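You operate a simulated robot arm through the tools that you are given. There is no shell and no other tool.

You run a simulated robot arm. Do the job below in one go: nothing can be reset, and whatever is moved stays where it is left.

## Task
Wind 2 turns of tape onto the brass threaded pipe in the jig.
Fine: leave it in the jig's cup and swing the tape holder out again.

It is judged by the outcome, as a careful person would: the job done as asked, and still so three seconds after it is handed in. It fails if anything else is knocked over, pushed out of place, dropped, spilled or broken.

## Robot
A 7-joint arm with a two-finger parallel gripper, fixed in place. Base frame: the origin is at the foot of the arm, x ahead of it, y to its left, z up; the work surface is at about z = 0. Readings come in mm, degrees, newtons and seconds.
With the tool pointing down near the work surface it reaches from about 260 to 680 mm from the base axis. Its first joint turns from -166.0 to 166.0 degrees. Payload 2.5 kg.
Tool frame: the origin (TCP) lies between the finger pads and is the grasp point; the fingertips stand 30 mm ahead of it; z points along the fingers, y is the line along which they close. The gripper opens to 94 mm. The fingers are 28 mm wide and 10 mm thick; the gripper's body (50 by 96 mm) begins 55 mm behind the TCP.
Orientation is that of the tool frame in the base frame, as [roll, pitch, yaw] about the fixed x, y, z axes, in that order (R = Rz(yaw) Ry(pitch) Rx(roll)). With the fingers straight down and closing along the base's y, the tool's x points along the base's -x, its y along +y and its z along -z.

## Interface
- The arm moves only by the tool step_arm. Its argument "commands" is a list of rows, each a list of 7 numbers: the finger opening in mm, from 0 to 94, then the shift along the tool's x, y, z in units of 300 mm (1.0 is 300 mm), then the turn, a rotation vector about the tool's x, y, z in units of 90 degrees (1.0 is 90 degrees). In form: [[claw, x, y, z, wx, wy, wz], ...]. A call has 1 to 20 rows; each row is the pose to reach, as a shift and turn from the pose commanded when the call began, along the tool's axes at that moment. A call with a number of a shift or a turn outside -1 to 1 is refused whole. A row lasts 0.2 s, in which the tool goes at most 50 mm and 8.6 degrees; a call with a longer step from one row to the next is refused whole, and so is a gripper value outside its range. A pose out of reach is approached as far as the arm can. The call stops where the force on the tool passes 40 N (or 10 N more than at its start, if that is more) or the arm is blocked; 0.2 s more then pass. The fingers move at their own pace (about 72 mm/s each) and stop on an object; they squeeze with about 21 N. The grip force told is the motor's: it shows also when the fingers shut on nothing. Time passes only in rows, and 0.2 s behind the last, so rows that repeat a pose let the fingers close. It gives the time, the measured TCP pose, the force on the tool (base axes), the opening and the grip force at its end, in the units of the frame above (readings bear some noise), with the torque about the TCP (base axes, N m) and any sound that the robot's microphone picked up, and new pictures: "views" is both (left out), scene, wrist or none.
- Cameras (640 x 400 px; columns grow to the right, rows downward): "scene" is fixed at [406.7, -655, 750]; the picture's right is [1.00, 0.00, 0.00], its down [0.00, -0.67, -0.74] and it looks along [-0.00, 0.74, -0.67] (base axes); focal length 337 px, centre (320, 200). "wrist" rides on the gripper at [76, 14, -103] in the tool frame; the picture's right is [-0.18, 0.98, 0.00], its down [-0.75, -0.14, -0.64] and it looks along [-0.63, -0.12, 0.77] (tool axes); focal length 243 px, centre (320, 200). There is no depth. A picture from a camera that has moved, and an enlarged one, comes with that camera's place and axes in the base frame and with its lens. The place of the scene camera against the robot may be out by one fixed shift of up to 18 mm in any direction.
- enlarge(camera, box): a new picture of the part [left, top, right, bottom] of that camera's present view, enlarged. It takes no simulated time.
- job_done(): hands the job in; it is judged then, once.

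Places have to be worked out from the pictures, the camera data and where the tool is seen. Open the gripper and draw the arm clear of the work before you hand the job in, unless the task says otherwise.

The tools are called after "Request:" by a JSON object that holds its "name" and its "arguments". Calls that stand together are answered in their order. step_arm: Moves the arm, as the interface text tells. Its arguments: {"type":"object","properties":{"commands":{"type":"array","items":{"type":"array","items":{"type":"number"}}},"views":{"type":"string","enum":["both","scene","wrist","none"]}},"required":["commands"]} The other tools are called the same way: enlarge (camera, box) takes an enlarged picture of a part of a camera's view; job_done () hands the job in.

At the start:

```text
clock: 0.0
tool_pos: [460.8, -147.8, 403.6]
tcp_rot: [180.0, -0.1, 180.0]
ft_force: [-1.0, 0.4, 0.4]
ft_torque: [-0.02, -0.02, -0.01]
width: 93.8
gripper_force: 0.0
```

scene: 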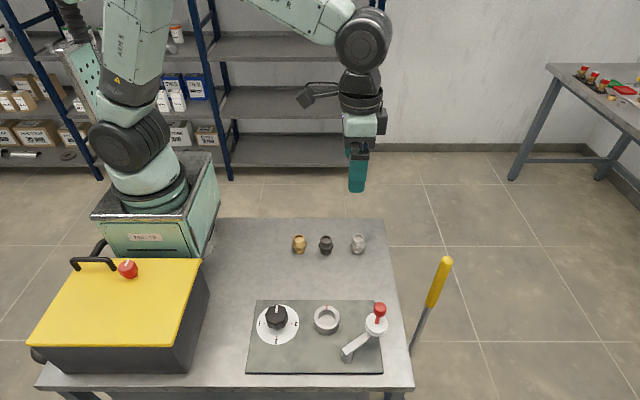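
wrist: 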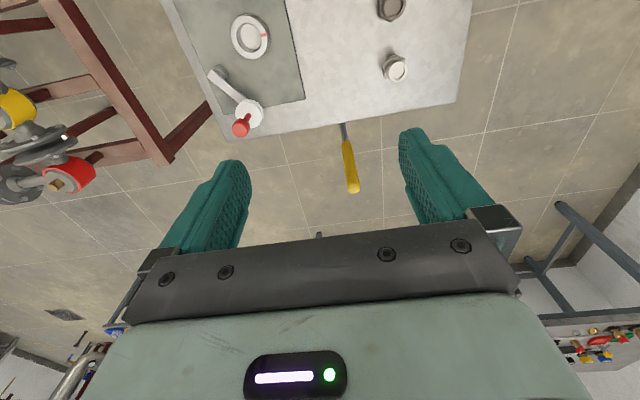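

I start by enlarging the scene picture to see the jig, the fittings and the tools.

Request:
{"name": "enlarge", "arguments": {"camera": "scene", "box": [230, 280, 410, 392]}}

Request:
{"name": "enlarge", "arguments": {"camera": "scene", "box": [270, 215, 400, 296]}}

Request:
{"name": "enlarge", "arguments": {"camera": "scene", "box": [10, 210, 230, 390]}}

Request:
{"name": "enlarge", "arguments": {"camera": "wrist", "box": [160, 0, 480, 200]}}

```text
3.56 times, centred on (320, 336) of scene
camera zoom: at [406.7, -655.0, 750.0], right [1.0, 0.0, 0.0], down [0.0, -0.67, -0.74], along [0.0, 0.74, -0.67], focal length 1199 px, centre (320, -284)
```

zoom: 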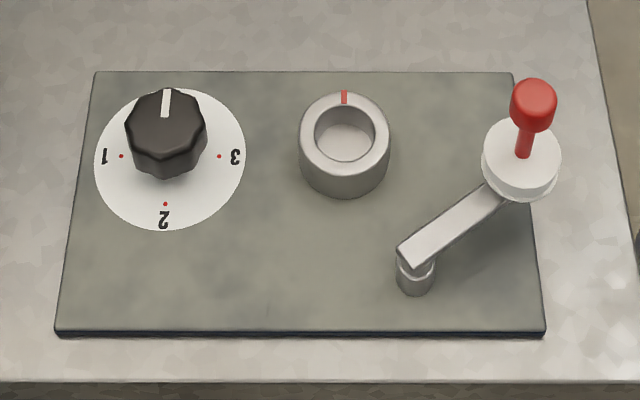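

```text
4.92 times, centred on (335, 256) of scene
camera zoom: at [406.7, -655.0, 750.0], right [1.0, 0.0, 0.0], down [0.0, -0.67, -0.74], along [0.0, 0.74, -0.67], focal length 1660 px, centre (246, -73)
```

zoom: 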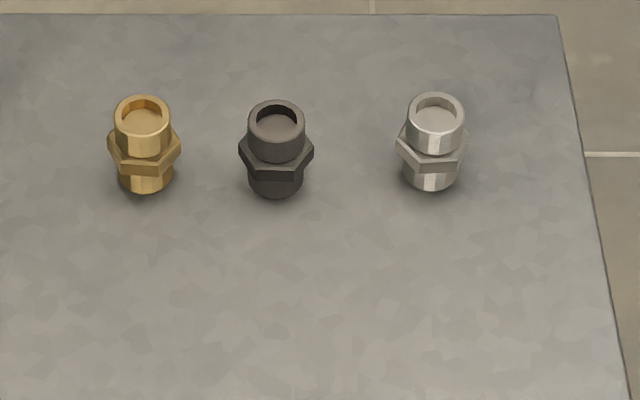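

```text
2.22 times, centred on (120, 300) of scene
camera zoom: at [406.7, -655.0, 750.0], right [1.0, 0.0, 0.0], down [0.0, -0.67, -0.74], along [0.0, 0.74, -0.67], focal length 749 px, centre (764, -22)
```

zoom: 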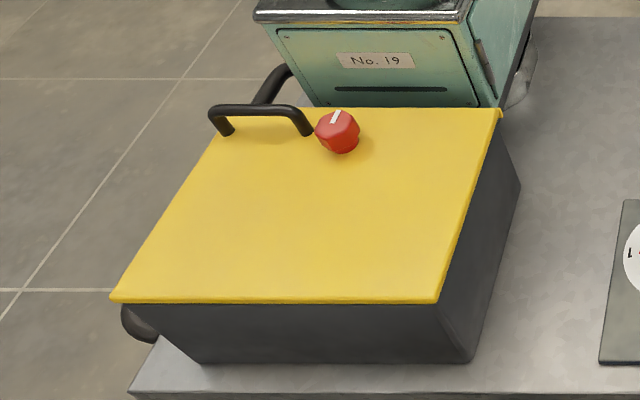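

```text
2.00 times, centred on (320, 100) of wrist
camera zoom: at [385.5, -133.9, 505.9], right [0.18, 0.98, 0.0], down [0.75, -0.14, 0.64], along [0.63, -0.12, -0.77], focal length 485 px, centre (320, 400)
```

zoom: 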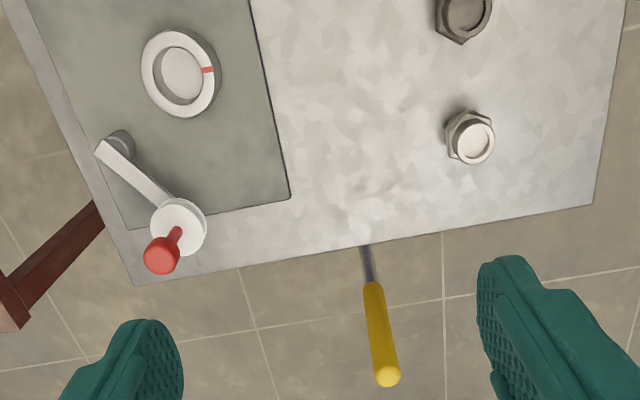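

The brass fitting is the left one, roughly (340, -30). The cup is near (420, -260), the numbered knob near (308, -262), and the tape holder pivots near (462, -350). I move above the brass fitting so the wrist camera can pin down its place.

Request:
{"name": "step_arm", "arguments": {"commands": [[94, 0.06, 0.06, 0.1, 0, 0, 0], [94, 0.12, 0.12, 0.2, 0, 0, 0], [94, 0.18, 0.18, 0.3, 0, 0, 0], [94, 0.24, 0.24, 0.4, 0, 0, 0], [94, 0.3, 0.3, 0.5, 0, 0, 0], [94, 0.36, 0.36, 0.6, 0, 0, 0], [94, 0.4, 0.41, 0.68, 0, 0, 0], [94, 0.4, 0.41, 0.68, 0, 0, 0]]}}

```text
clock: 1.8
tool_pos: [341.3, -21.5, 199.8]
tcp_rot: [-180.0, 0.0, 180.0]
ft_force: [-0.1, 0.1, -0.3]
ft_torque: [0.0, -0.01, 0.0]
width: 94.1
gripper_force: 0.0
camera wrist: at [265.3, -8.9, 301.1], right [0.18, 0.98, 0.0], down [0.75, -0.14, 0.64], along [0.63, -0.12, -0.77], focal length 243 px, centre (320, 200)
```

scene: 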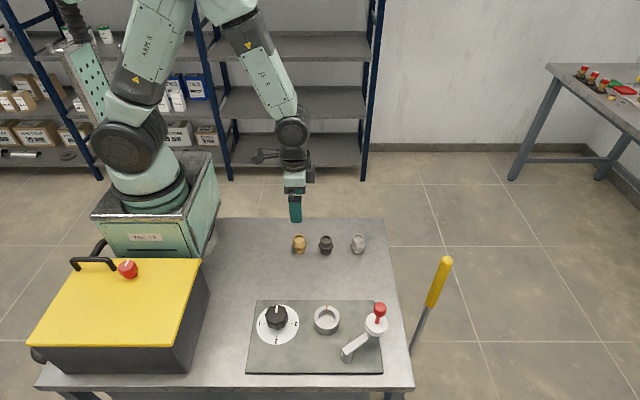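
wrist: 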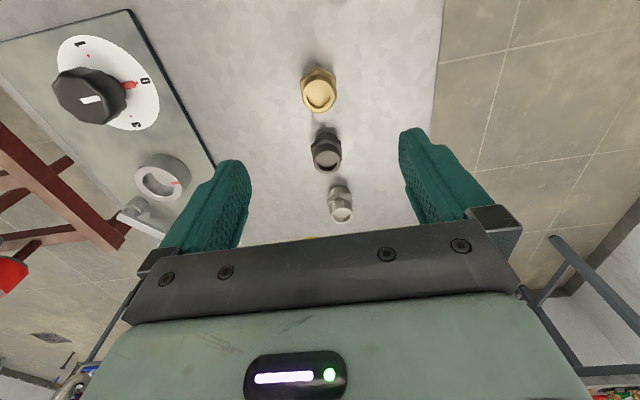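

Request:
{"name": "enlarge", "arguments": {"camera": "wrist", "box": [270, 50, 370, 112]}}

Request:
{"name": "enlarge", "arguments": {"camera": "wrist", "box": [40, 10, 240, 240]}}

```text
6.40 times, centred on (320, 81) of wrist
camera zoom: at [265.3, -8.9, 301.1], right [0.18, 0.98, 0.0], down [0.75, -0.14, 0.64], along [0.63, -0.12, -0.77], focal length 1553 px, centre (320, 962)
```

zoom: 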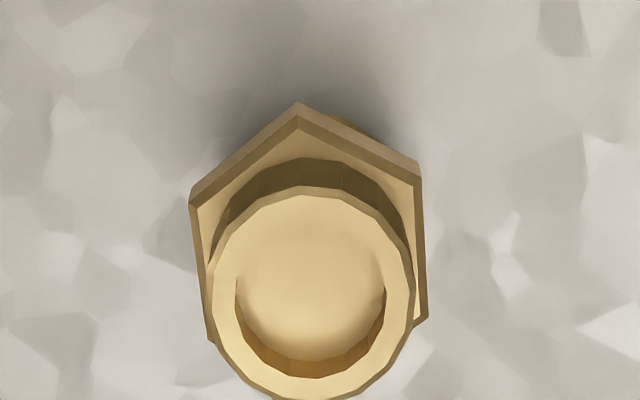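

```text
1.74 times, centred on (140, 125) of wrist
camera zoom: at [265.3, -8.9, 301.1], right [0.18, 0.98, 0.0], down [0.75, -0.14, 0.64], along [0.63, -0.12, -0.77], focal length 422 px, centre (633, 330)
```

zoom: 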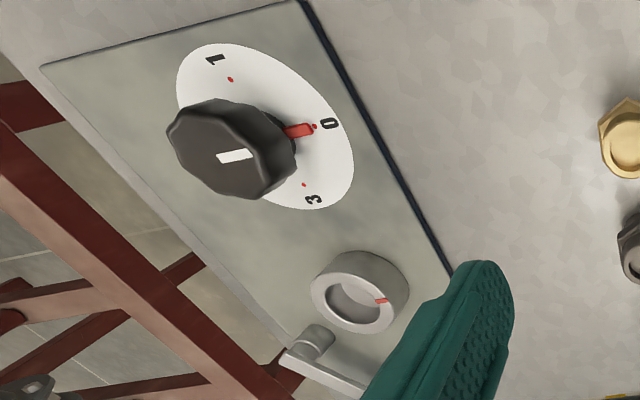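

The brass fitting's top centre works out to about (339, -24.5), with its hex flats facing about ±y. I descend partway to refine the position before gripping.

Request:
{"name": "step_arm", "arguments": {"commands": [[94, 0.0, 0.0, 0.15, 0, 0, 0], [94, 0.0, 0.0, 0.3, 0, 0, 0], [94, 0, 0, 0.3, 0, 0, 0], [94, 0, 0, 0.3, 0, 0, 0]]}}

Request:
{"name": "enlarge", "arguments": {"camera": "wrist", "box": [240, 0, 400, 100]}}

Request:
{"name": "enlarge", "arguments": {"camera": "scene", "box": [260, 200, 380, 275]}}

```text
clock: 2.8
tool_pos: [340.6, -23.5, 108.9]
tcp_rot: [180.0, 0.0, 180.0]
ft_force: [-0.3, 0.7, -0.2]
ft_torque: [-0.02, -0.04, -0.02]
width: 94.1
gripper_force: 0.1
camera wrist: at [263.8, -9.7, 211.7], right [0.18, 0.98, 0.0], down [0.75, -0.14, 0.64], along [0.63, -0.12, -0.77], focal length 243 px, centre (320, 200)
```

scene: 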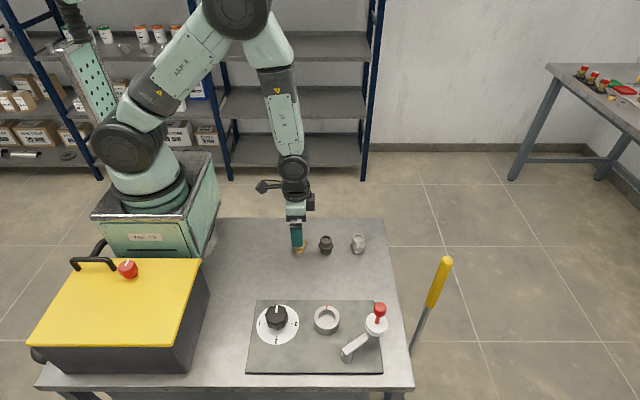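
wrist: 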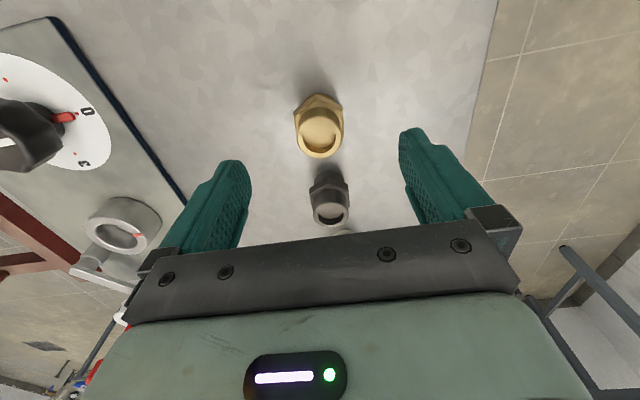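

```text
4.00 times, centred on (320, 50) of wrist
camera zoom: at [263.8, -9.7, 211.7], right [0.18, 0.98, 0.0], down [0.75, -0.14, 0.64], along [0.63, -0.12, -0.77], focal length 970 px, centre (320, 800)
```

zoom: 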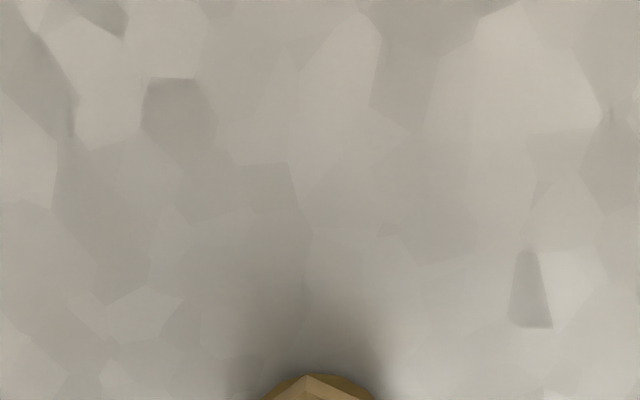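

```text
5.33 times, centred on (320, 238) of scene
camera zoom: at [406.7, -655.0, 750.0], right [1.0, 0.0, 0.0], down [0.0, -0.67, -0.74], along [0.0, 0.74, -0.67], focal length 1798 px, centre (320, 0)
```

zoom: 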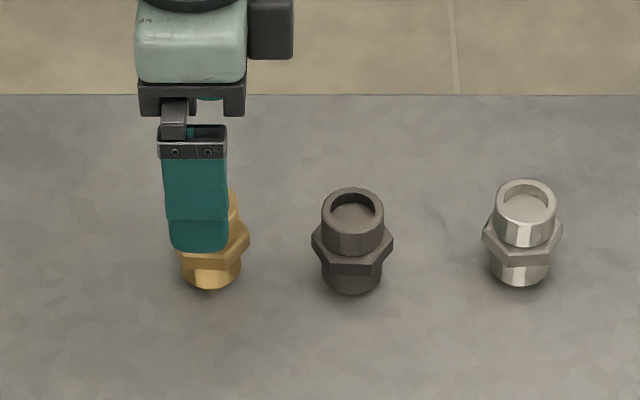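

I take a closer look at the brass fitting from this lower pose.

Request:
{"name": "enlarge", "arguments": {"camera": "wrist", "box": [270, 85, 370, 165]}}

Request:
{"name": "enlarge", "arguments": {"camera": "wrist", "box": [60, 170, 220, 330]}}

```text
5.00 times, centred on (320, 125) of wrist
camera zoom: at [263.8, -9.7, 211.7], right [0.18, 0.98, 0.0], down [0.75, -0.14, 0.64], along [0.63, -0.12, -0.77], focal length 1213 px, centre (320, 575)
```

zoom: 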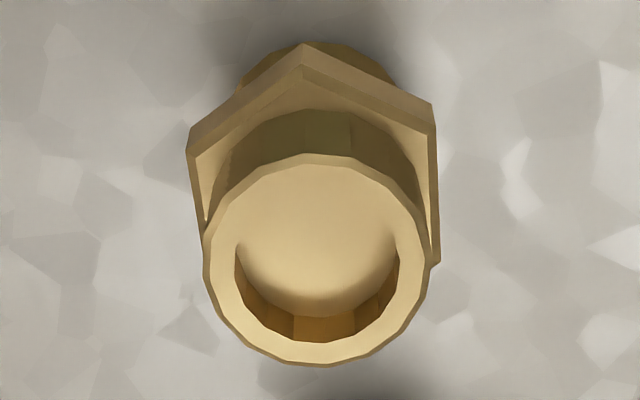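

```text
2.50 times, centred on (140, 250) of wrist
camera zoom: at [263.8, -9.7, 211.7], right [0.18, 0.98, 0.0], down [0.75, -0.14, 0.64], along [0.63, -0.12, -0.77], focal length 606 px, centre (770, 75)
```

zoom: 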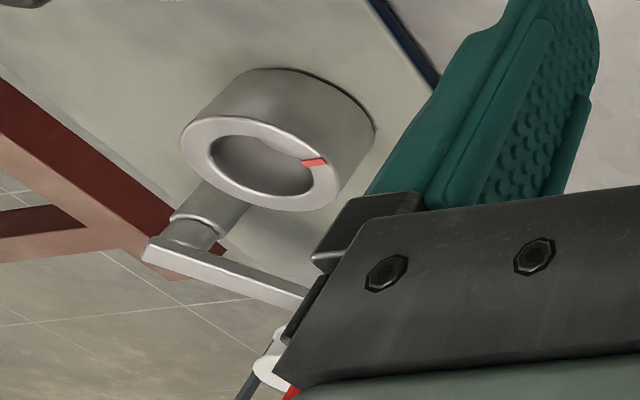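

Triangulating the two wrist views puts the brass top at about (338, -24, 50), so the scene camera reads about +10 in x and -10 in y too far. I descend to a TCP height of about 64 so the fingertips sit just above the hex, then close on the upper cylinder.

Request:
{"name": "step_arm", "arguments": {"commands": [[94, 0.007, 0.0, 0.08, 0, 0, 0], [94, 0.007, 0.0, 0.15, 0, 0, 0], [70, 0.007, 0, 0.15, 0, 0, 0], [50, 0.007, 0, 0.15, 0, 0, 0], [20, 0.007, 0, 0.15, 0, 0, 0], [20, 0.007, 0, 0.15, 0, 0, 0], [20, 0.007, 0, 0.15, 0, 0, 0]]}}

Request:
{"name": "enlarge", "arguments": {"camera": "scene", "box": [260, 200, 380, 275]}}

Request:
{"name": "enlarge", "arguments": {"camera": "wrist", "box": [220, 100, 420, 225]}}

```text
clock: 4.4
tool_pos: [339.8, -26.2, 64.0]
tcp_rot: [179.9, 0.0, -180.0]
ft_force: [-0.5, 1.0, 0.0]
ft_torque: [0.02, -0.01, -0.01]
width: 32.1
gripper_force: 20.5
camera wrist: at [262.1, -11.7, 165.4], right [0.18, 0.98, 0.0], down [0.75, -0.14, 0.64], along [0.63, -0.12, -0.77], focal length 243 px, centre (320, 200)
```

scene: 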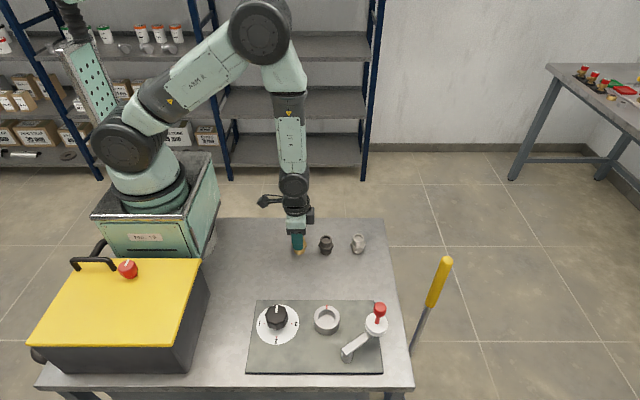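
wrist: 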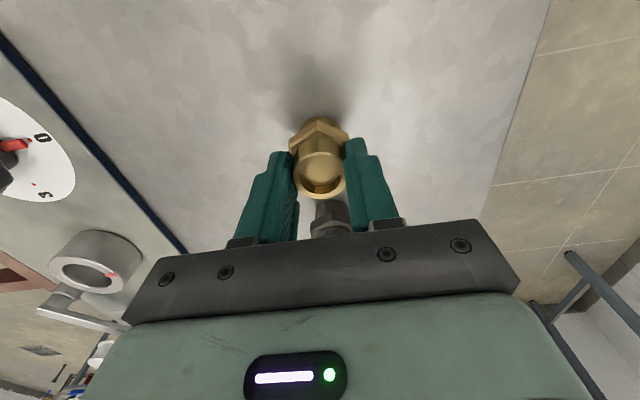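

```text
5.33 times, centred on (320, 238) of scene
camera zoom: at [406.7, -655.0, 750.0], right [1.0, 0.0, 0.0], down [0.0, -0.67, -0.74], along [0.0, 0.74, -0.67], focal length 1798 px, centre (320, 0)
```

zoom: 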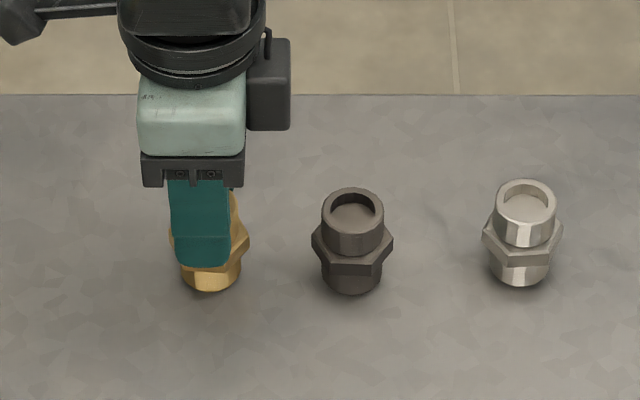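

```text
3.20 times, centred on (320, 162) of wrist
camera zoom: at [262.1, -11.7, 165.4], right [0.18, 0.98, 0.0], down [0.75, -0.14, 0.64], along [0.63, -0.12, -0.77], focal length 776 px, centre (320, 320)
```

zoom: 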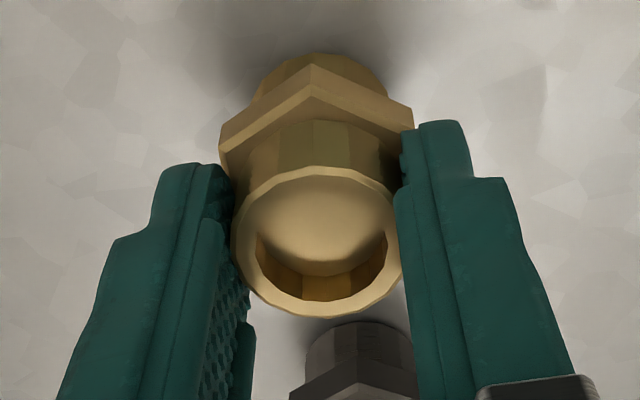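

The gripper reads 32.1 mm, so it holds the brass fitting by its upper cylinder. The wrist views place the cup's rim centre at about (416, -258, 36); I lift and carry the fitting to above it.

Request:
{"name": "step_arm", "arguments": {"commands": [[20, 0, 0, -0.1, 0, 0, 0], [20, 0, 0, -0.25, 0, 0, 0], [20, 0, 0, -0.35, 0, 0, 0], [20, -0.05, -0.14, -0.35, 0, 0, 0], [20, -0.1, -0.28, -0.35, 0, 0, 0], [20, -0.15, -0.42, -0.35, 0, 0, 0], [20, -0.2, -0.56, -0.35, 0, 0, 0], [20, -0.24, -0.68, -0.35, 0, 0, 0], [20, -0.258, -0.775, -0.35, 0, 0, 0], [20, -0.258, -0.775, -0.35, 0, 0, 0], [20, -0.258, -0.775, -0.35, 0, 0, 0]]}}

Request:
{"name": "enlarge", "arguments": {"camera": "wrist", "box": [220, 0, 420, 200]}}

Request:
{"name": "enlarge", "arguments": {"camera": "scene", "box": [230, 240, 410, 392]}}

```text
clock: 6.8
tool_pos: [415.6, -258.1, 171.7]
tcp_rot: [-180.0, 0.0, -180.0]
ft_force: [0.2, 0.0, -0.4]
ft_torque: [0.0, 0.01, -0.05]
width: 31.9
gripper_force: 21.0
camera wrist: at [340.0, -243.7, 274.8], right [0.18, 0.98, 0.0], down [0.75, -0.14, 0.64], along [0.63, -0.12, -0.77], focal length 243 px, centre (320, 200)
```

scene: 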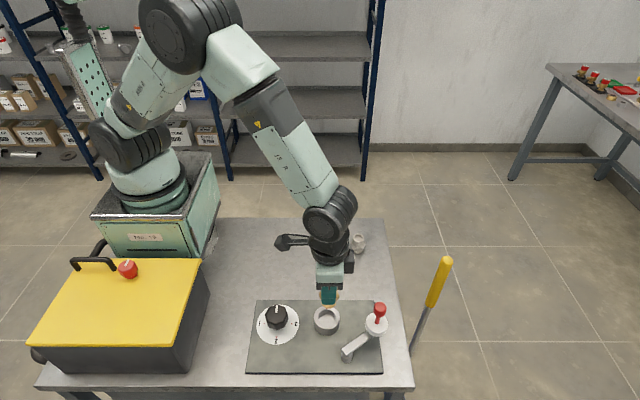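
wrist: 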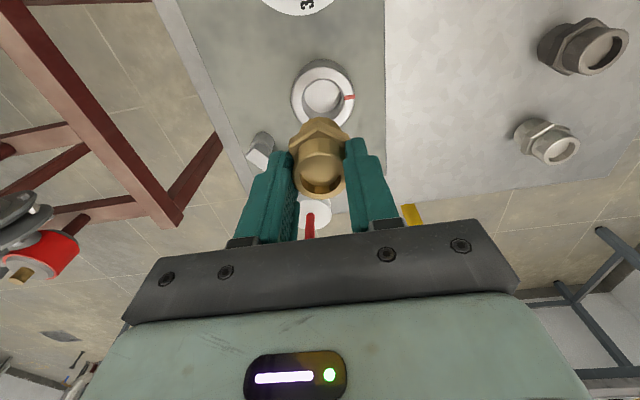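

```text
2.00 times, centred on (320, 100) of wrist
camera zoom: at [340.0, -243.7, 274.8], right [0.18, 0.98, 0.0], down [0.75, -0.14, 0.64], along [0.63, -0.12, -0.77], focal length 485 px, centre (320, 400)
```

zoom: 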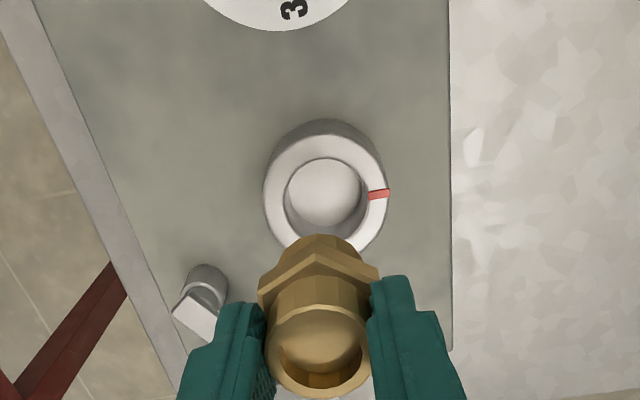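

```text
2.63 times, centred on (320, 316) of scene
camera zoom: at [406.7, -655.0, 750.0], right [1.0, 0.0, 0.0], down [0.0, -0.67, -0.74], along [0.0, 0.74, -0.67], focal length 887 px, centre (320, -105)
```

zoom: 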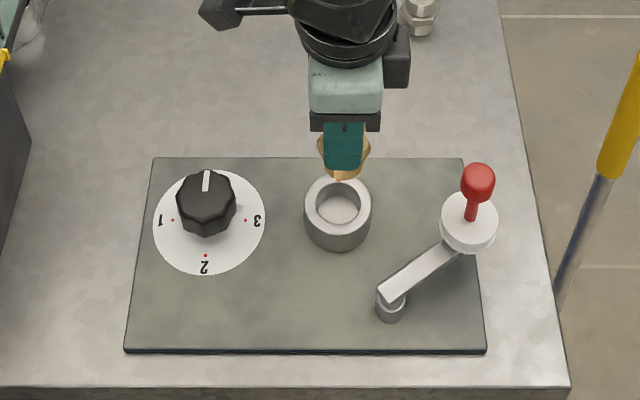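

The wrist view suggests the cup axis lies about 4–5 mm in −x and +y from the held fitting. I shift that way and descend until the fitting hovers just above the rim, then check.

Request:
{"name": "step_arm", "arguments": {"commands": [[20, 0.013, 0.014, 0.06, 0, 0, 0], [20, 0.013, 0.014, 0.13, 0, 0, 0], [20, 0.013, 0.014, 0.18, 0, 0, 0], [20, 0.013, 0.014, 0.18, 0, 0, 0], [20, 0.013, 0.014, 0.18, 0, 0, 0]]}}

Request:
{"name": "enlarge", "arguments": {"camera": "wrist", "box": [240, 40, 400, 200]}}

Request:
{"name": "enlarge", "arguments": {"camera": "scene", "box": [290, 280, 370, 340]}}

```text
clock: 8.0
tool_pos: [412.0, -254.6, 115.2]
tcp_rot: [179.9, 0.0, -179.9]
ft_force: [-0.1, -0.4, -0.5]
ft_torque: [0.0, 0.0, -0.04]
width: 31.6
gripper_force: 21.6
camera wrist: at [336.8, -239.4, 217.4], right [0.18, 0.98, 0.0], down [0.75, -0.14, 0.64], along [0.63, -0.12, -0.77], focal length 243 px, centre (320, 200)
```

scene: 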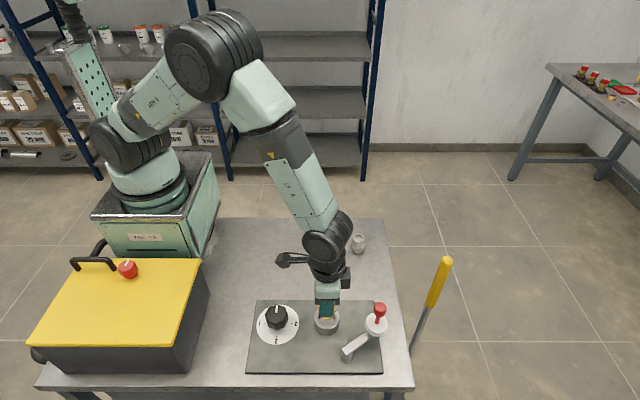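
wrist: 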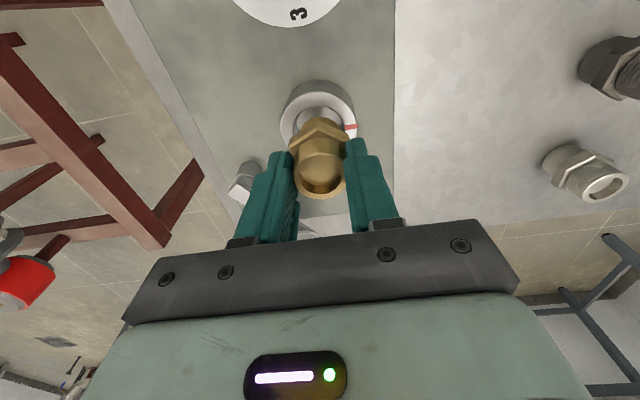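

```text
2.50 times, centred on (320, 120) of wrist
camera zoom: at [336.8, -239.4, 217.4], right [0.18, 0.98, 0.0], down [0.75, -0.14, 0.64], along [0.63, -0.12, -0.77], focal length 606 px, centre (320, 400)
```

zoom: 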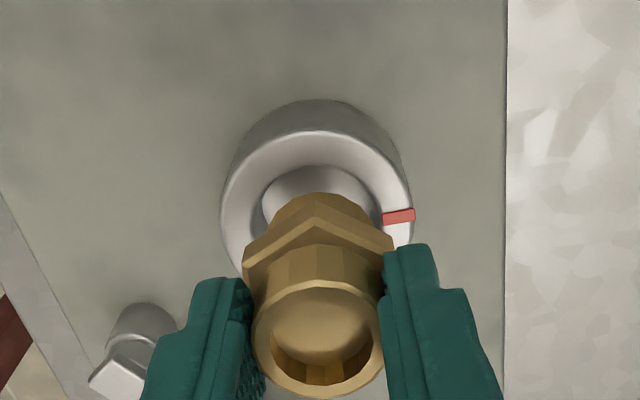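

```text
6.67 times, centred on (330, 310) of scene
camera zoom: at [406.7, -655.0, 750.0], right [1.0, 0.0, 0.0], down [0.0, -0.67, -0.74], along [0.0, 0.74, -0.67], focal length 2247 px, centre (253, -533)
```

zoom: 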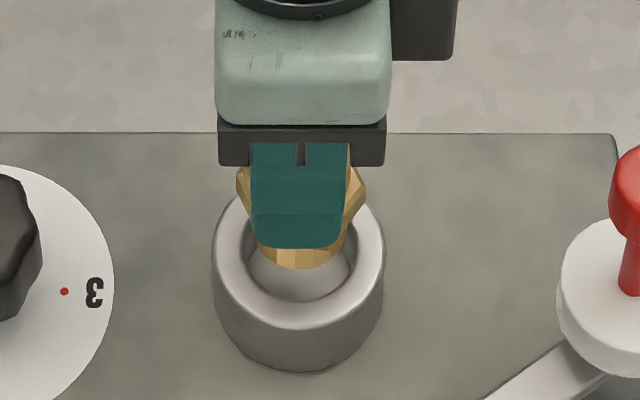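

In both views the fitting now lines up with the cup to within about 1 mm. I lower it into the cup in stages while watching the force.

Request:
{"name": "step_arm", "arguments": {"commands": [[20, -0.002, 0, 0.03, 0, 0, 0], [20, -0.002, 0, 0.06, 0, 0, 0], [20, -0.002, 0, 0.08, 0, 0, 0], [20, -0.002, 0, 0.08, 0, 0, 0]]}}

Request:
{"name": "enlarge", "arguments": {"camera": "scene", "box": [290, 280, 370, 340]}}

Request:
{"name": "enlarge", "arguments": {"camera": "wrist", "box": [240, 40, 400, 200]}}

```text
clock: 9.0
tool_pos: [413.6, -254.2, 91.3]
tcp_rot: [-180.0, 0.0, 180.0]
ft_force: [0.0, 0.0, -1.1]
ft_torque: [0.02, 0.0, 0.01]
width: 31.6
gripper_force: 20.9
camera wrist: at [337.5, -239.4, 193.0], right [0.18, 0.98, 0.0], down [0.75, -0.14, 0.64], along [0.63, -0.12, -0.77], focal length 243 px, centre (320, 200)
```

scene: 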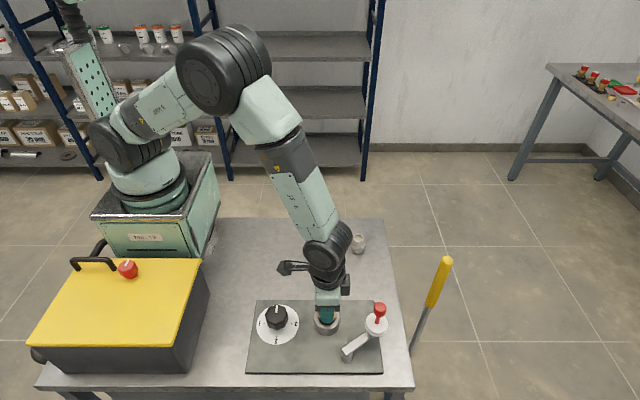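
wrist: 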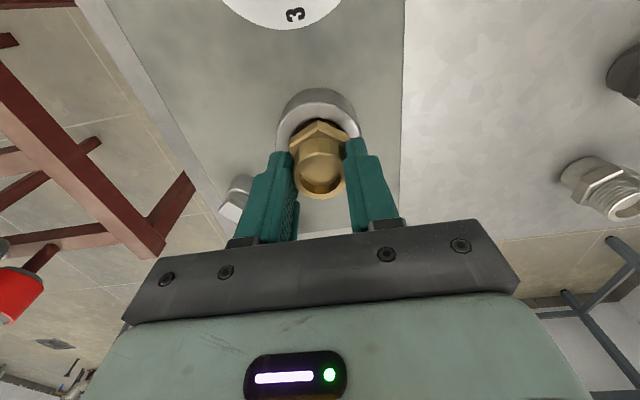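

```text
6.67 times, centred on (330, 310) of scene
camera zoom: at [406.7, -655.0, 750.0], right [1.0, 0.0, 0.0], down [0.0, -0.67, -0.74], along [0.0, 0.74, -0.67], focal length 2247 px, centre (253, -533)
```

zoom: 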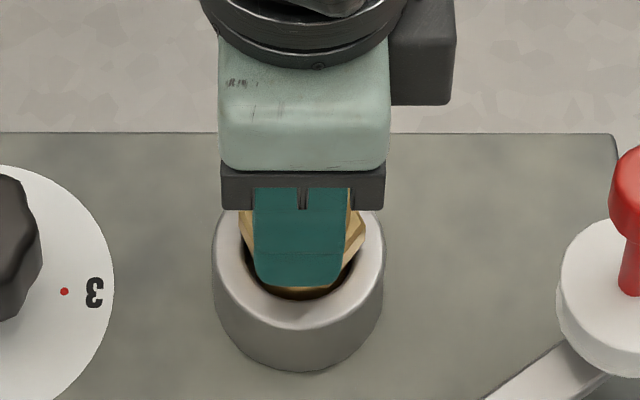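

```text
2.50 times, centred on (320, 120) of wrist
camera zoom: at [337.5, -239.4, 193.0], right [0.18, 0.98, 0.0], down [0.75, -0.14, 0.64], along [0.63, -0.12, -0.77], focal length 606 px, centre (320, 400)
```

zoom: 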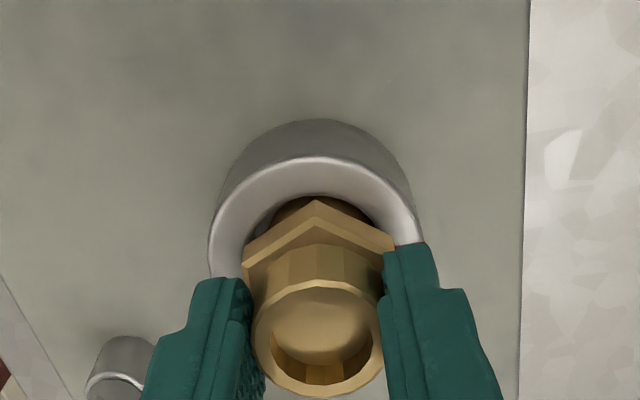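

The lower end has entered the cup without contact. I keep lowering in small steps.

Request:
{"name": "step_arm", "arguments": {"commands": [[20, 0, -0.001, 0.005, 0, 0, 0], [20, 0, -0.001, 0.01, 0, 0, 0], [20, 0, -0.001, 0.015, 0, 0, 0], [20, 0, -0.001, 0.015, 0, 0, 0]], "views": "none"}}

```text
clock: 10.0
tool_pos: [413.6, -253.4, 87.7]
tcp_rot: [-179.9, -0.1, -180.0]
ft_force: [0.2, 0.4, -1.2]
ft_torque: [0.01, 0.01, -0.03]
width: 31.8
gripper_force: 20.5
```

The force is still only about 1 N, so I keep lowering.

Request:
{"name": "step_arm", "arguments": {"commands": [[20, 0, 0, 0.005, 0, 0, 0], [20, 0, 0, 0.01, 0, 0, 0], [20, 0, 0, 0.01, 0, 0, 0]], "views": "none"}}

Request:
{"name": "step_arm", "arguments": {"commands": [[20, 0, 0, 0.004, 0, 0, 0], [20, 0, 0, 0.007, 0, 0, 0], [20, 0, 0, 0.007, 0, 0, 0]], "views": "both"}}

Request:
{"name": "enlarge", "arguments": {"camera": "wrist", "box": [240, 40, 400, 200]}}

Request:
{"name": "enlarge", "arguments": {"camera": "scene", "box": [290, 280, 370, 340]}}

```text
clock: 10.8
tool_pos: [414.7, -253.8, 84.3]
tcp_rot: [-179.9, 0.0, -179.8]
ft_force: [-1.7, 2.9, 9.7]
ft_torque: [0.0, 0.14, 0.01]
width: 31.8
gripper_force: 21.6
```

```text
clock: 11.5
tool_pos: [413.9, -254.7, 83.2]
tcp_rot: [-179.9, 0.0, -180.0]
ft_force: [-2.8, 2.4, 8.9]
ft_torque: [0.06, -0.05, 0.03]
width: 31.9
gripper_force: 20.8
stopped in row 3: the force on the tool passed its limit at 42 N (the readings are from after the stop); the commanded pose is now the measured one
camera wrist: at [338.1, -239.5, 186.5], right [0.18, 0.98, 0.0], down [0.75, -0.14, 0.64], along [0.63, -0.12, -0.77], focal length 243 px, centre (320, 200)
```

scene: 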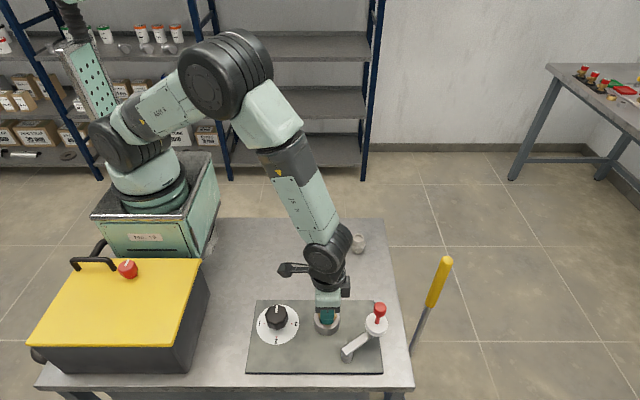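
wrist: 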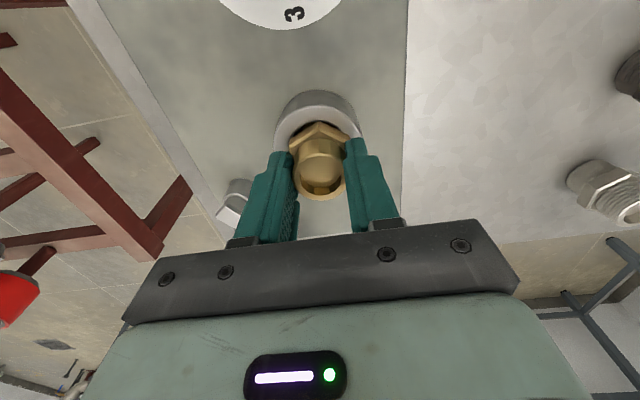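

```text
2.50 times, centred on (320, 120) of wrist
camera zoom: at [338.1, -239.5, 186.5], right [0.18, 0.98, 0.0], down [0.75, -0.14, 0.64], along [0.63, -0.12, -0.77], focal length 606 px, centre (320, 400)
```

zoom: 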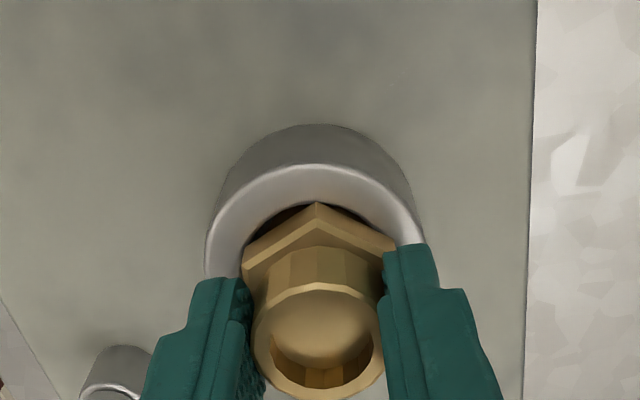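

```text
6.67 times, centred on (330, 310) of scene
camera zoom: at [406.7, -655.0, 750.0], right [1.0, 0.0, 0.0], down [0.0, -0.67, -0.74], along [0.0, 0.74, -0.67], focal length 2247 px, centre (253, -533)
```

zoom: 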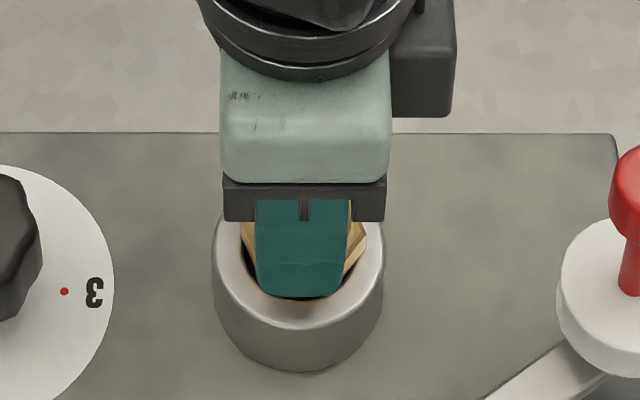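

Contact came at a TCP height of about 84, with the fitting in the cup and the force peaking near 40 N. I release it by opening the fingers, then look.

Request:
{"name": "step_arm", "arguments": {"commands": [[32, 0, 0, -0.001, 0, 0, 0], [40, 0, 0, -0.001, 0, 0, 0], [60, 0, 0, -0.001, 0, 0, 0], [60, 0, 0, -0.001, 0, 0, 0]]}}

Request:
{"name": "enlarge", "arguments": {"camera": "wrist", "box": [240, 40, 400, 200]}}

Request:
{"name": "enlarge", "arguments": {"camera": "scene", "box": [290, 280, 370, 340]}}

```text
clock: 12.5
tool_pos: [413.7, -254.5, 84.8]
tcp_rot: [179.9, 0.1, -179.9]
ft_force: [0.8, 0.7, -0.7]
ft_torque: [-0.02, 0.01, 0.0]
width: 60.0
gripper_force: 0.0
camera wrist: at [337.7, -239.4, 186.5], right [0.18, 0.98, 0.0], down [0.75, -0.14, 0.64], along [0.63, -0.12, -0.77], focal length 243 px, centre (320, 200)
```

scene: 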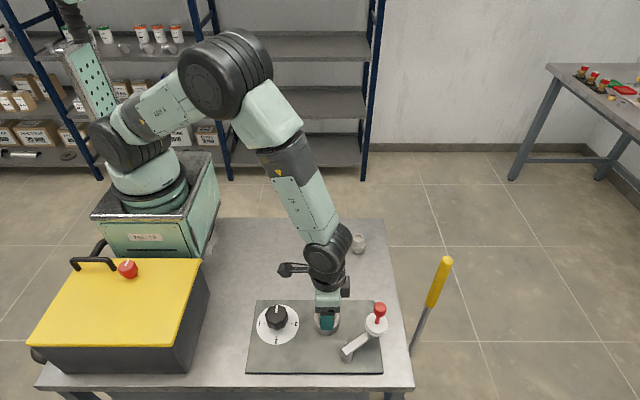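
wrist: 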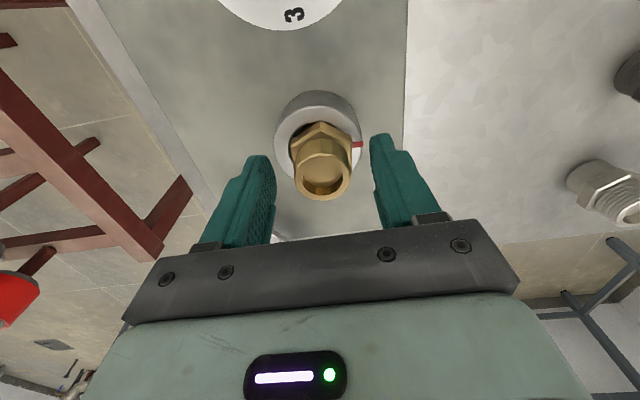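

```text
2.50 times, centred on (320, 120) of wrist
camera zoom: at [337.7, -239.4, 186.5], right [0.18, 0.98, 0.0], down [0.75, -0.14, 0.64], along [0.63, -0.12, -0.77], focal length 606 px, centre (320, 400)
```

zoom: 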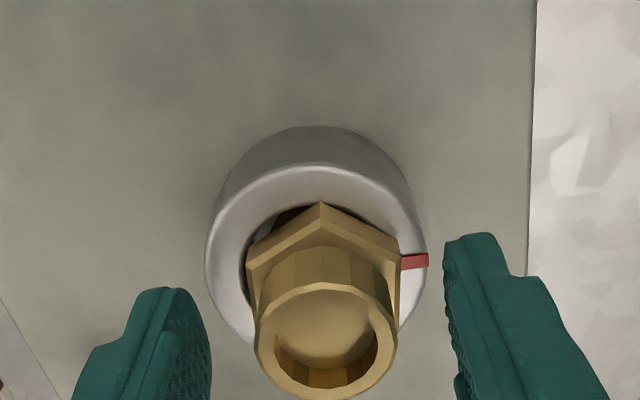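

```text
6.67 times, centred on (330, 310) of scene
camera zoom: at [406.7, -655.0, 750.0], right [1.0, 0.0, 0.0], down [0.0, -0.67, -0.74], along [0.0, 0.74, -0.67], focal length 2247 px, centre (253, -533)
```

zoom: 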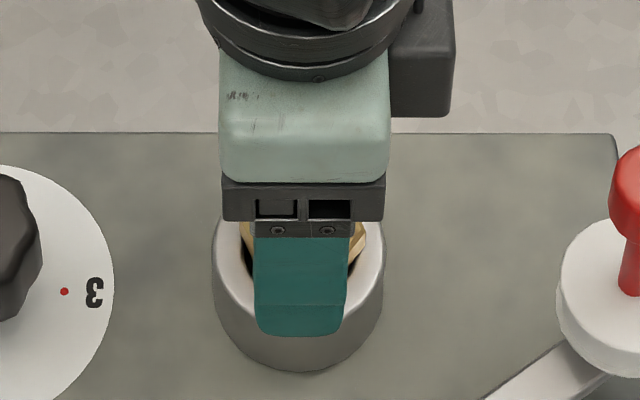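

The fitting stands free in the cup. I rise straight up to inspect it and the rest of the jig.

Request:
{"name": "step_arm", "arguments": {"commands": [[60, 0, 0, -0.05, 0, 0, 0], [70, 0, 0, -0.15, 0, 0, 0], [80, 0, 0, -0.3, 0, 0, 0], [80, 0, 0, -0.4, 0, 0, 0], [80, 0, 0, -0.4, 0, 0, 0]]}}

Request:
{"name": "enlarge", "arguments": {"camera": "wrist", "box": [160, 0, 480, 240]}}

Request:
{"name": "enlarge", "arguments": {"camera": "scene", "box": [230, 280, 410, 392]}}

```text
clock: 13.7
tool_pos: [416.7, -254.4, 203.7]
tcp_rot: [180.0, 0.0, 180.0]
ft_force: [0.5, -0.6, -0.3]
ft_torque: [-0.02, -0.03, 0.03]
width: 79.9
gripper_force: 0.1
camera wrist: at [340.1, -240.0, 306.2], right [0.18, 0.98, 0.0], down [0.75, -0.14, 0.64], along [0.63, -0.12, -0.77], focal length 243 px, centre (320, 200)
```

scene: 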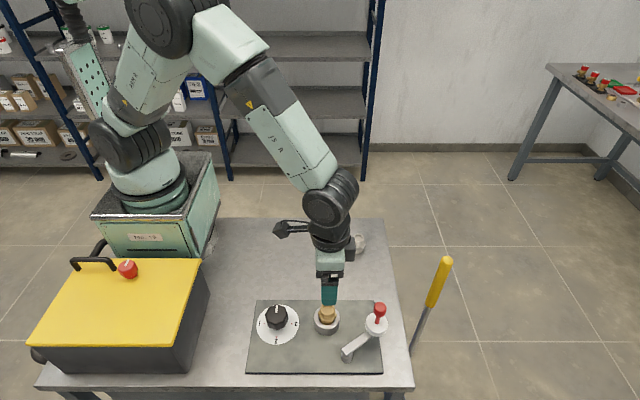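
wrist: 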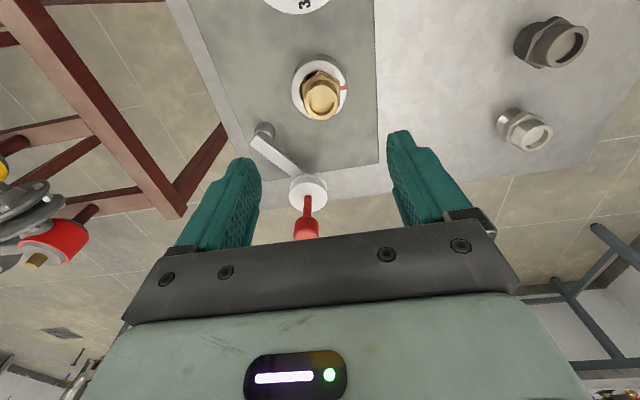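

```text
1.67 times, centred on (320, 120) of wrist
camera zoom: at [340.1, -240.0, 306.2], right [0.18, 0.98, 0.0], down [0.75, -0.14, 0.64], along [0.63, -0.12, -0.77], focal length 404 px, centre (320, 333)
```

zoom: 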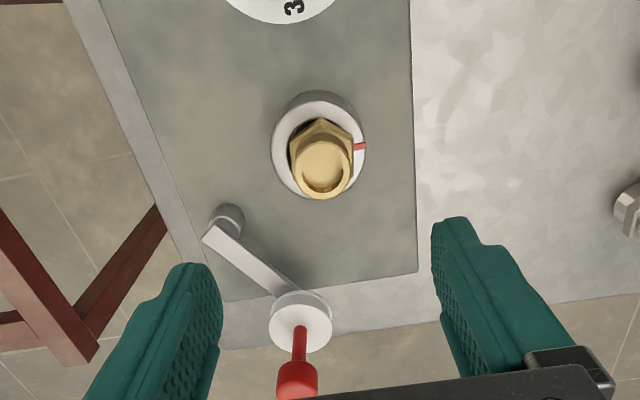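

```text
3.56 times, centred on (320, 336) of scene
camera zoom: at [406.7, -655.0, 750.0], right [1.0, 0.0, 0.0], down [0.0, -0.67, -0.74], along [0.0, 0.74, -0.67], focal length 1199 px, centre (320, -284)
```

zoom: 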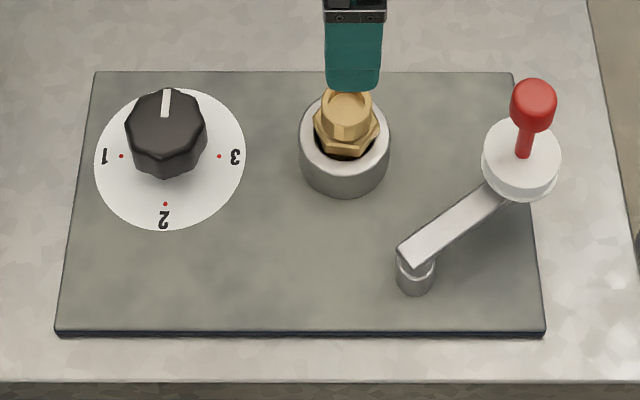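

I zoom in to check whether the fitting sits straight and centred in the cup.

Request:
{"name": "enlarge", "arguments": {"camera": "scene", "box": [305, 295, 350, 340]}}

Request:
{"name": "enlarge", "arguments": {"camera": "wrist", "box": [280, 40, 360, 130]}}

Request:
{"name": "enlarge", "arguments": {"camera": "scene", "box": [335, 295, 395, 370]}}

```text
8.89 times, centred on (328, 318) of scene
camera zoom: at [406.7, -655.0, 750.0], right [1.0, 0.0, 0.0], down [0.0, -0.67, -0.74], along [0.0, 0.74, -0.67], focal length 2996 px, centre (253, -844)
```

zoom: 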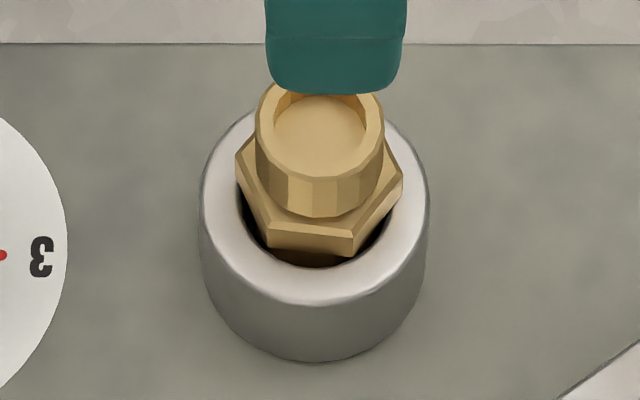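

```text
4.44 times, centred on (320, 85) of wrist
camera zoom: at [340.1, -240.0, 306.2], right [0.18, 0.98, 0.0], down [0.75, -0.14, 0.64], along [0.63, -0.12, -0.77], focal length 1078 px, centre (320, 711)
```

zoom: 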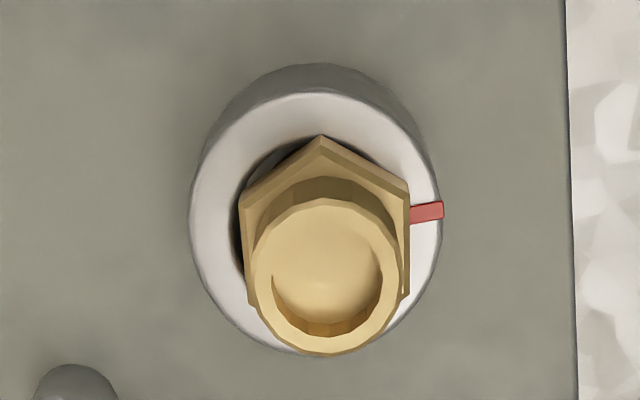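

```text
5.33 times, centred on (365, 332) of scene
camera zoom: at [406.7, -655.0, 750.0], right [1.0, 0.0, 0.0], down [0.0, -0.67, -0.74], along [0.0, 0.74, -0.67], focal length 1798 px, centre (80, -507)
```

zoom: 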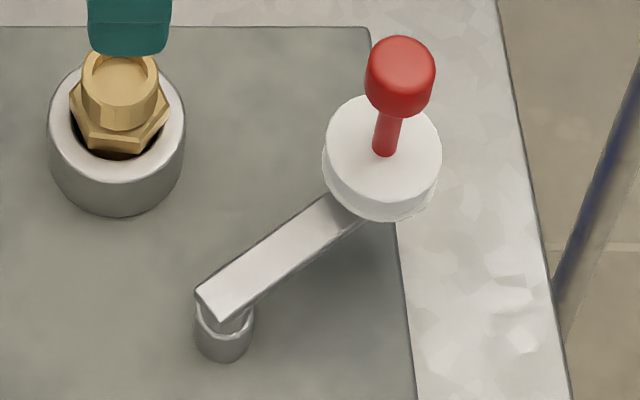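

The fitting is upright but sits about 2 mm toward +y from the cup's axis. I go back down, regrip it about 1 mm further to −y to centre it, and release it with no downward load.

Request:
{"name": "step_arm", "arguments": {"commands": [[80, 0, -0.0035, 0.1, 0, 0, 0], [80, 0, -0.0035, 0.2, 0, 0, 0], [80, 0, -0.0035, 0.3, 0, 0, 0], [80, 0, -0.0035, 0.385, 0, 0, 0], [80, 0, -0.0035, 0.385, 0, 0, 0], [50, 0, -0.0035, 0.385, 0, 0, 0], [40, 0, -0.0035, 0.385, 0, 0, 0], [34, 0, -0.0035, 0.385, 0, 0, 0], [33, 0, -0.0035, 0.385, 0, 0, 0], [33, 0, -0.0035, 0.385, 0, 0, 0]]}}

Request:
{"name": "enlarge", "arguments": {"camera": "wrist", "box": [240, 40, 400, 200]}}

Request:
{"name": "enlarge", "arguments": {"camera": "scene", "box": [305, 295, 350, 340]}}

```text
clock: 15.9
tool_pos: [414.5, -256.9, 87.8]
tcp_rot: [180.0, 0.0, -180.0]
ft_force: [0.9, 0.2, 0.7]
ft_torque: [0.01, 0.03, 0.04]
width: 33.0
gripper_force: 0.6
camera wrist: at [338.0, -242.2, 190.8], right [0.18, 0.98, 0.0], down [0.75, -0.14, 0.64], along [0.63, -0.12, -0.77], focal length 243 px, centre (320, 200)
```

scene: 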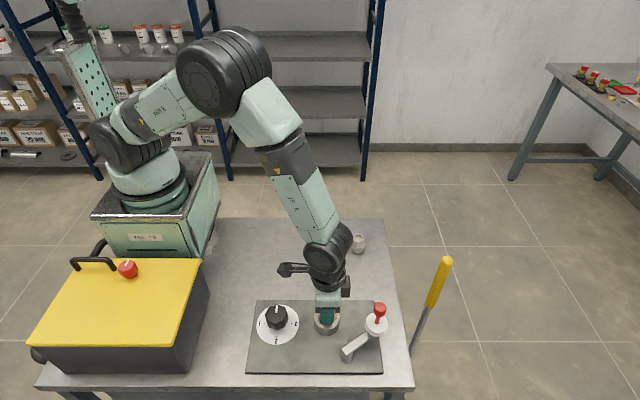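
wrist: 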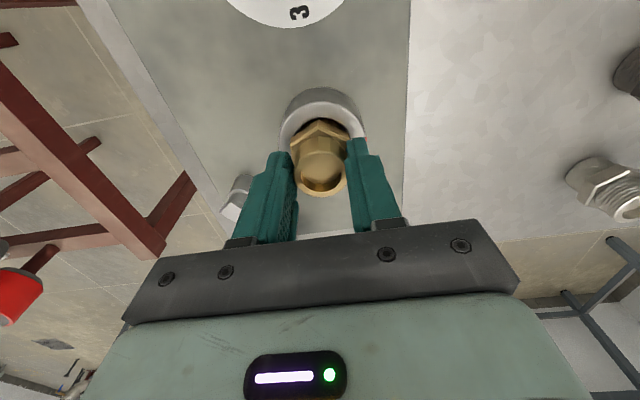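

```text
2.50 times, centred on (320, 120) of wrist
camera zoom: at [338.0, -242.2, 190.8], right [0.18, 0.98, 0.0], down [0.75, -0.14, 0.64], along [0.63, -0.12, -0.77], focal length 606 px, centre (320, 400)
```

zoom: 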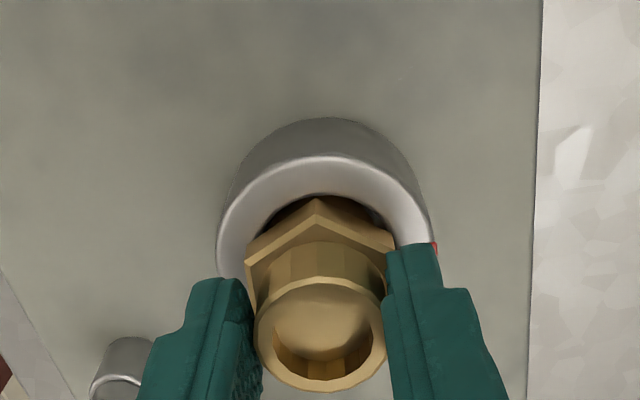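

```text
8.89 times, centred on (328, 318) of scene
camera zoom: at [406.7, -655.0, 750.0], right [1.0, 0.0, 0.0], down [0.0, -0.67, -0.74], along [0.0, 0.74, -0.67], focal length 2996 px, centre (253, -844)
```

zoom: 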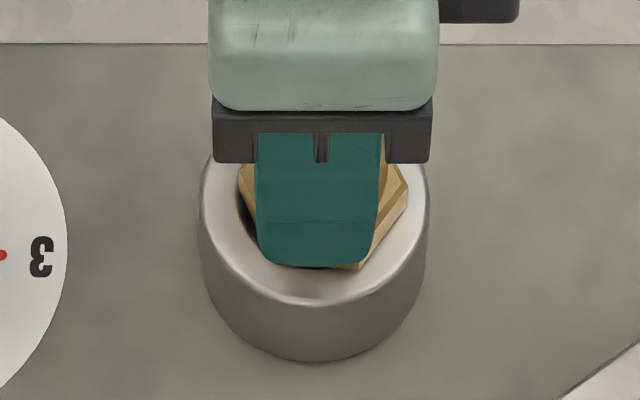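

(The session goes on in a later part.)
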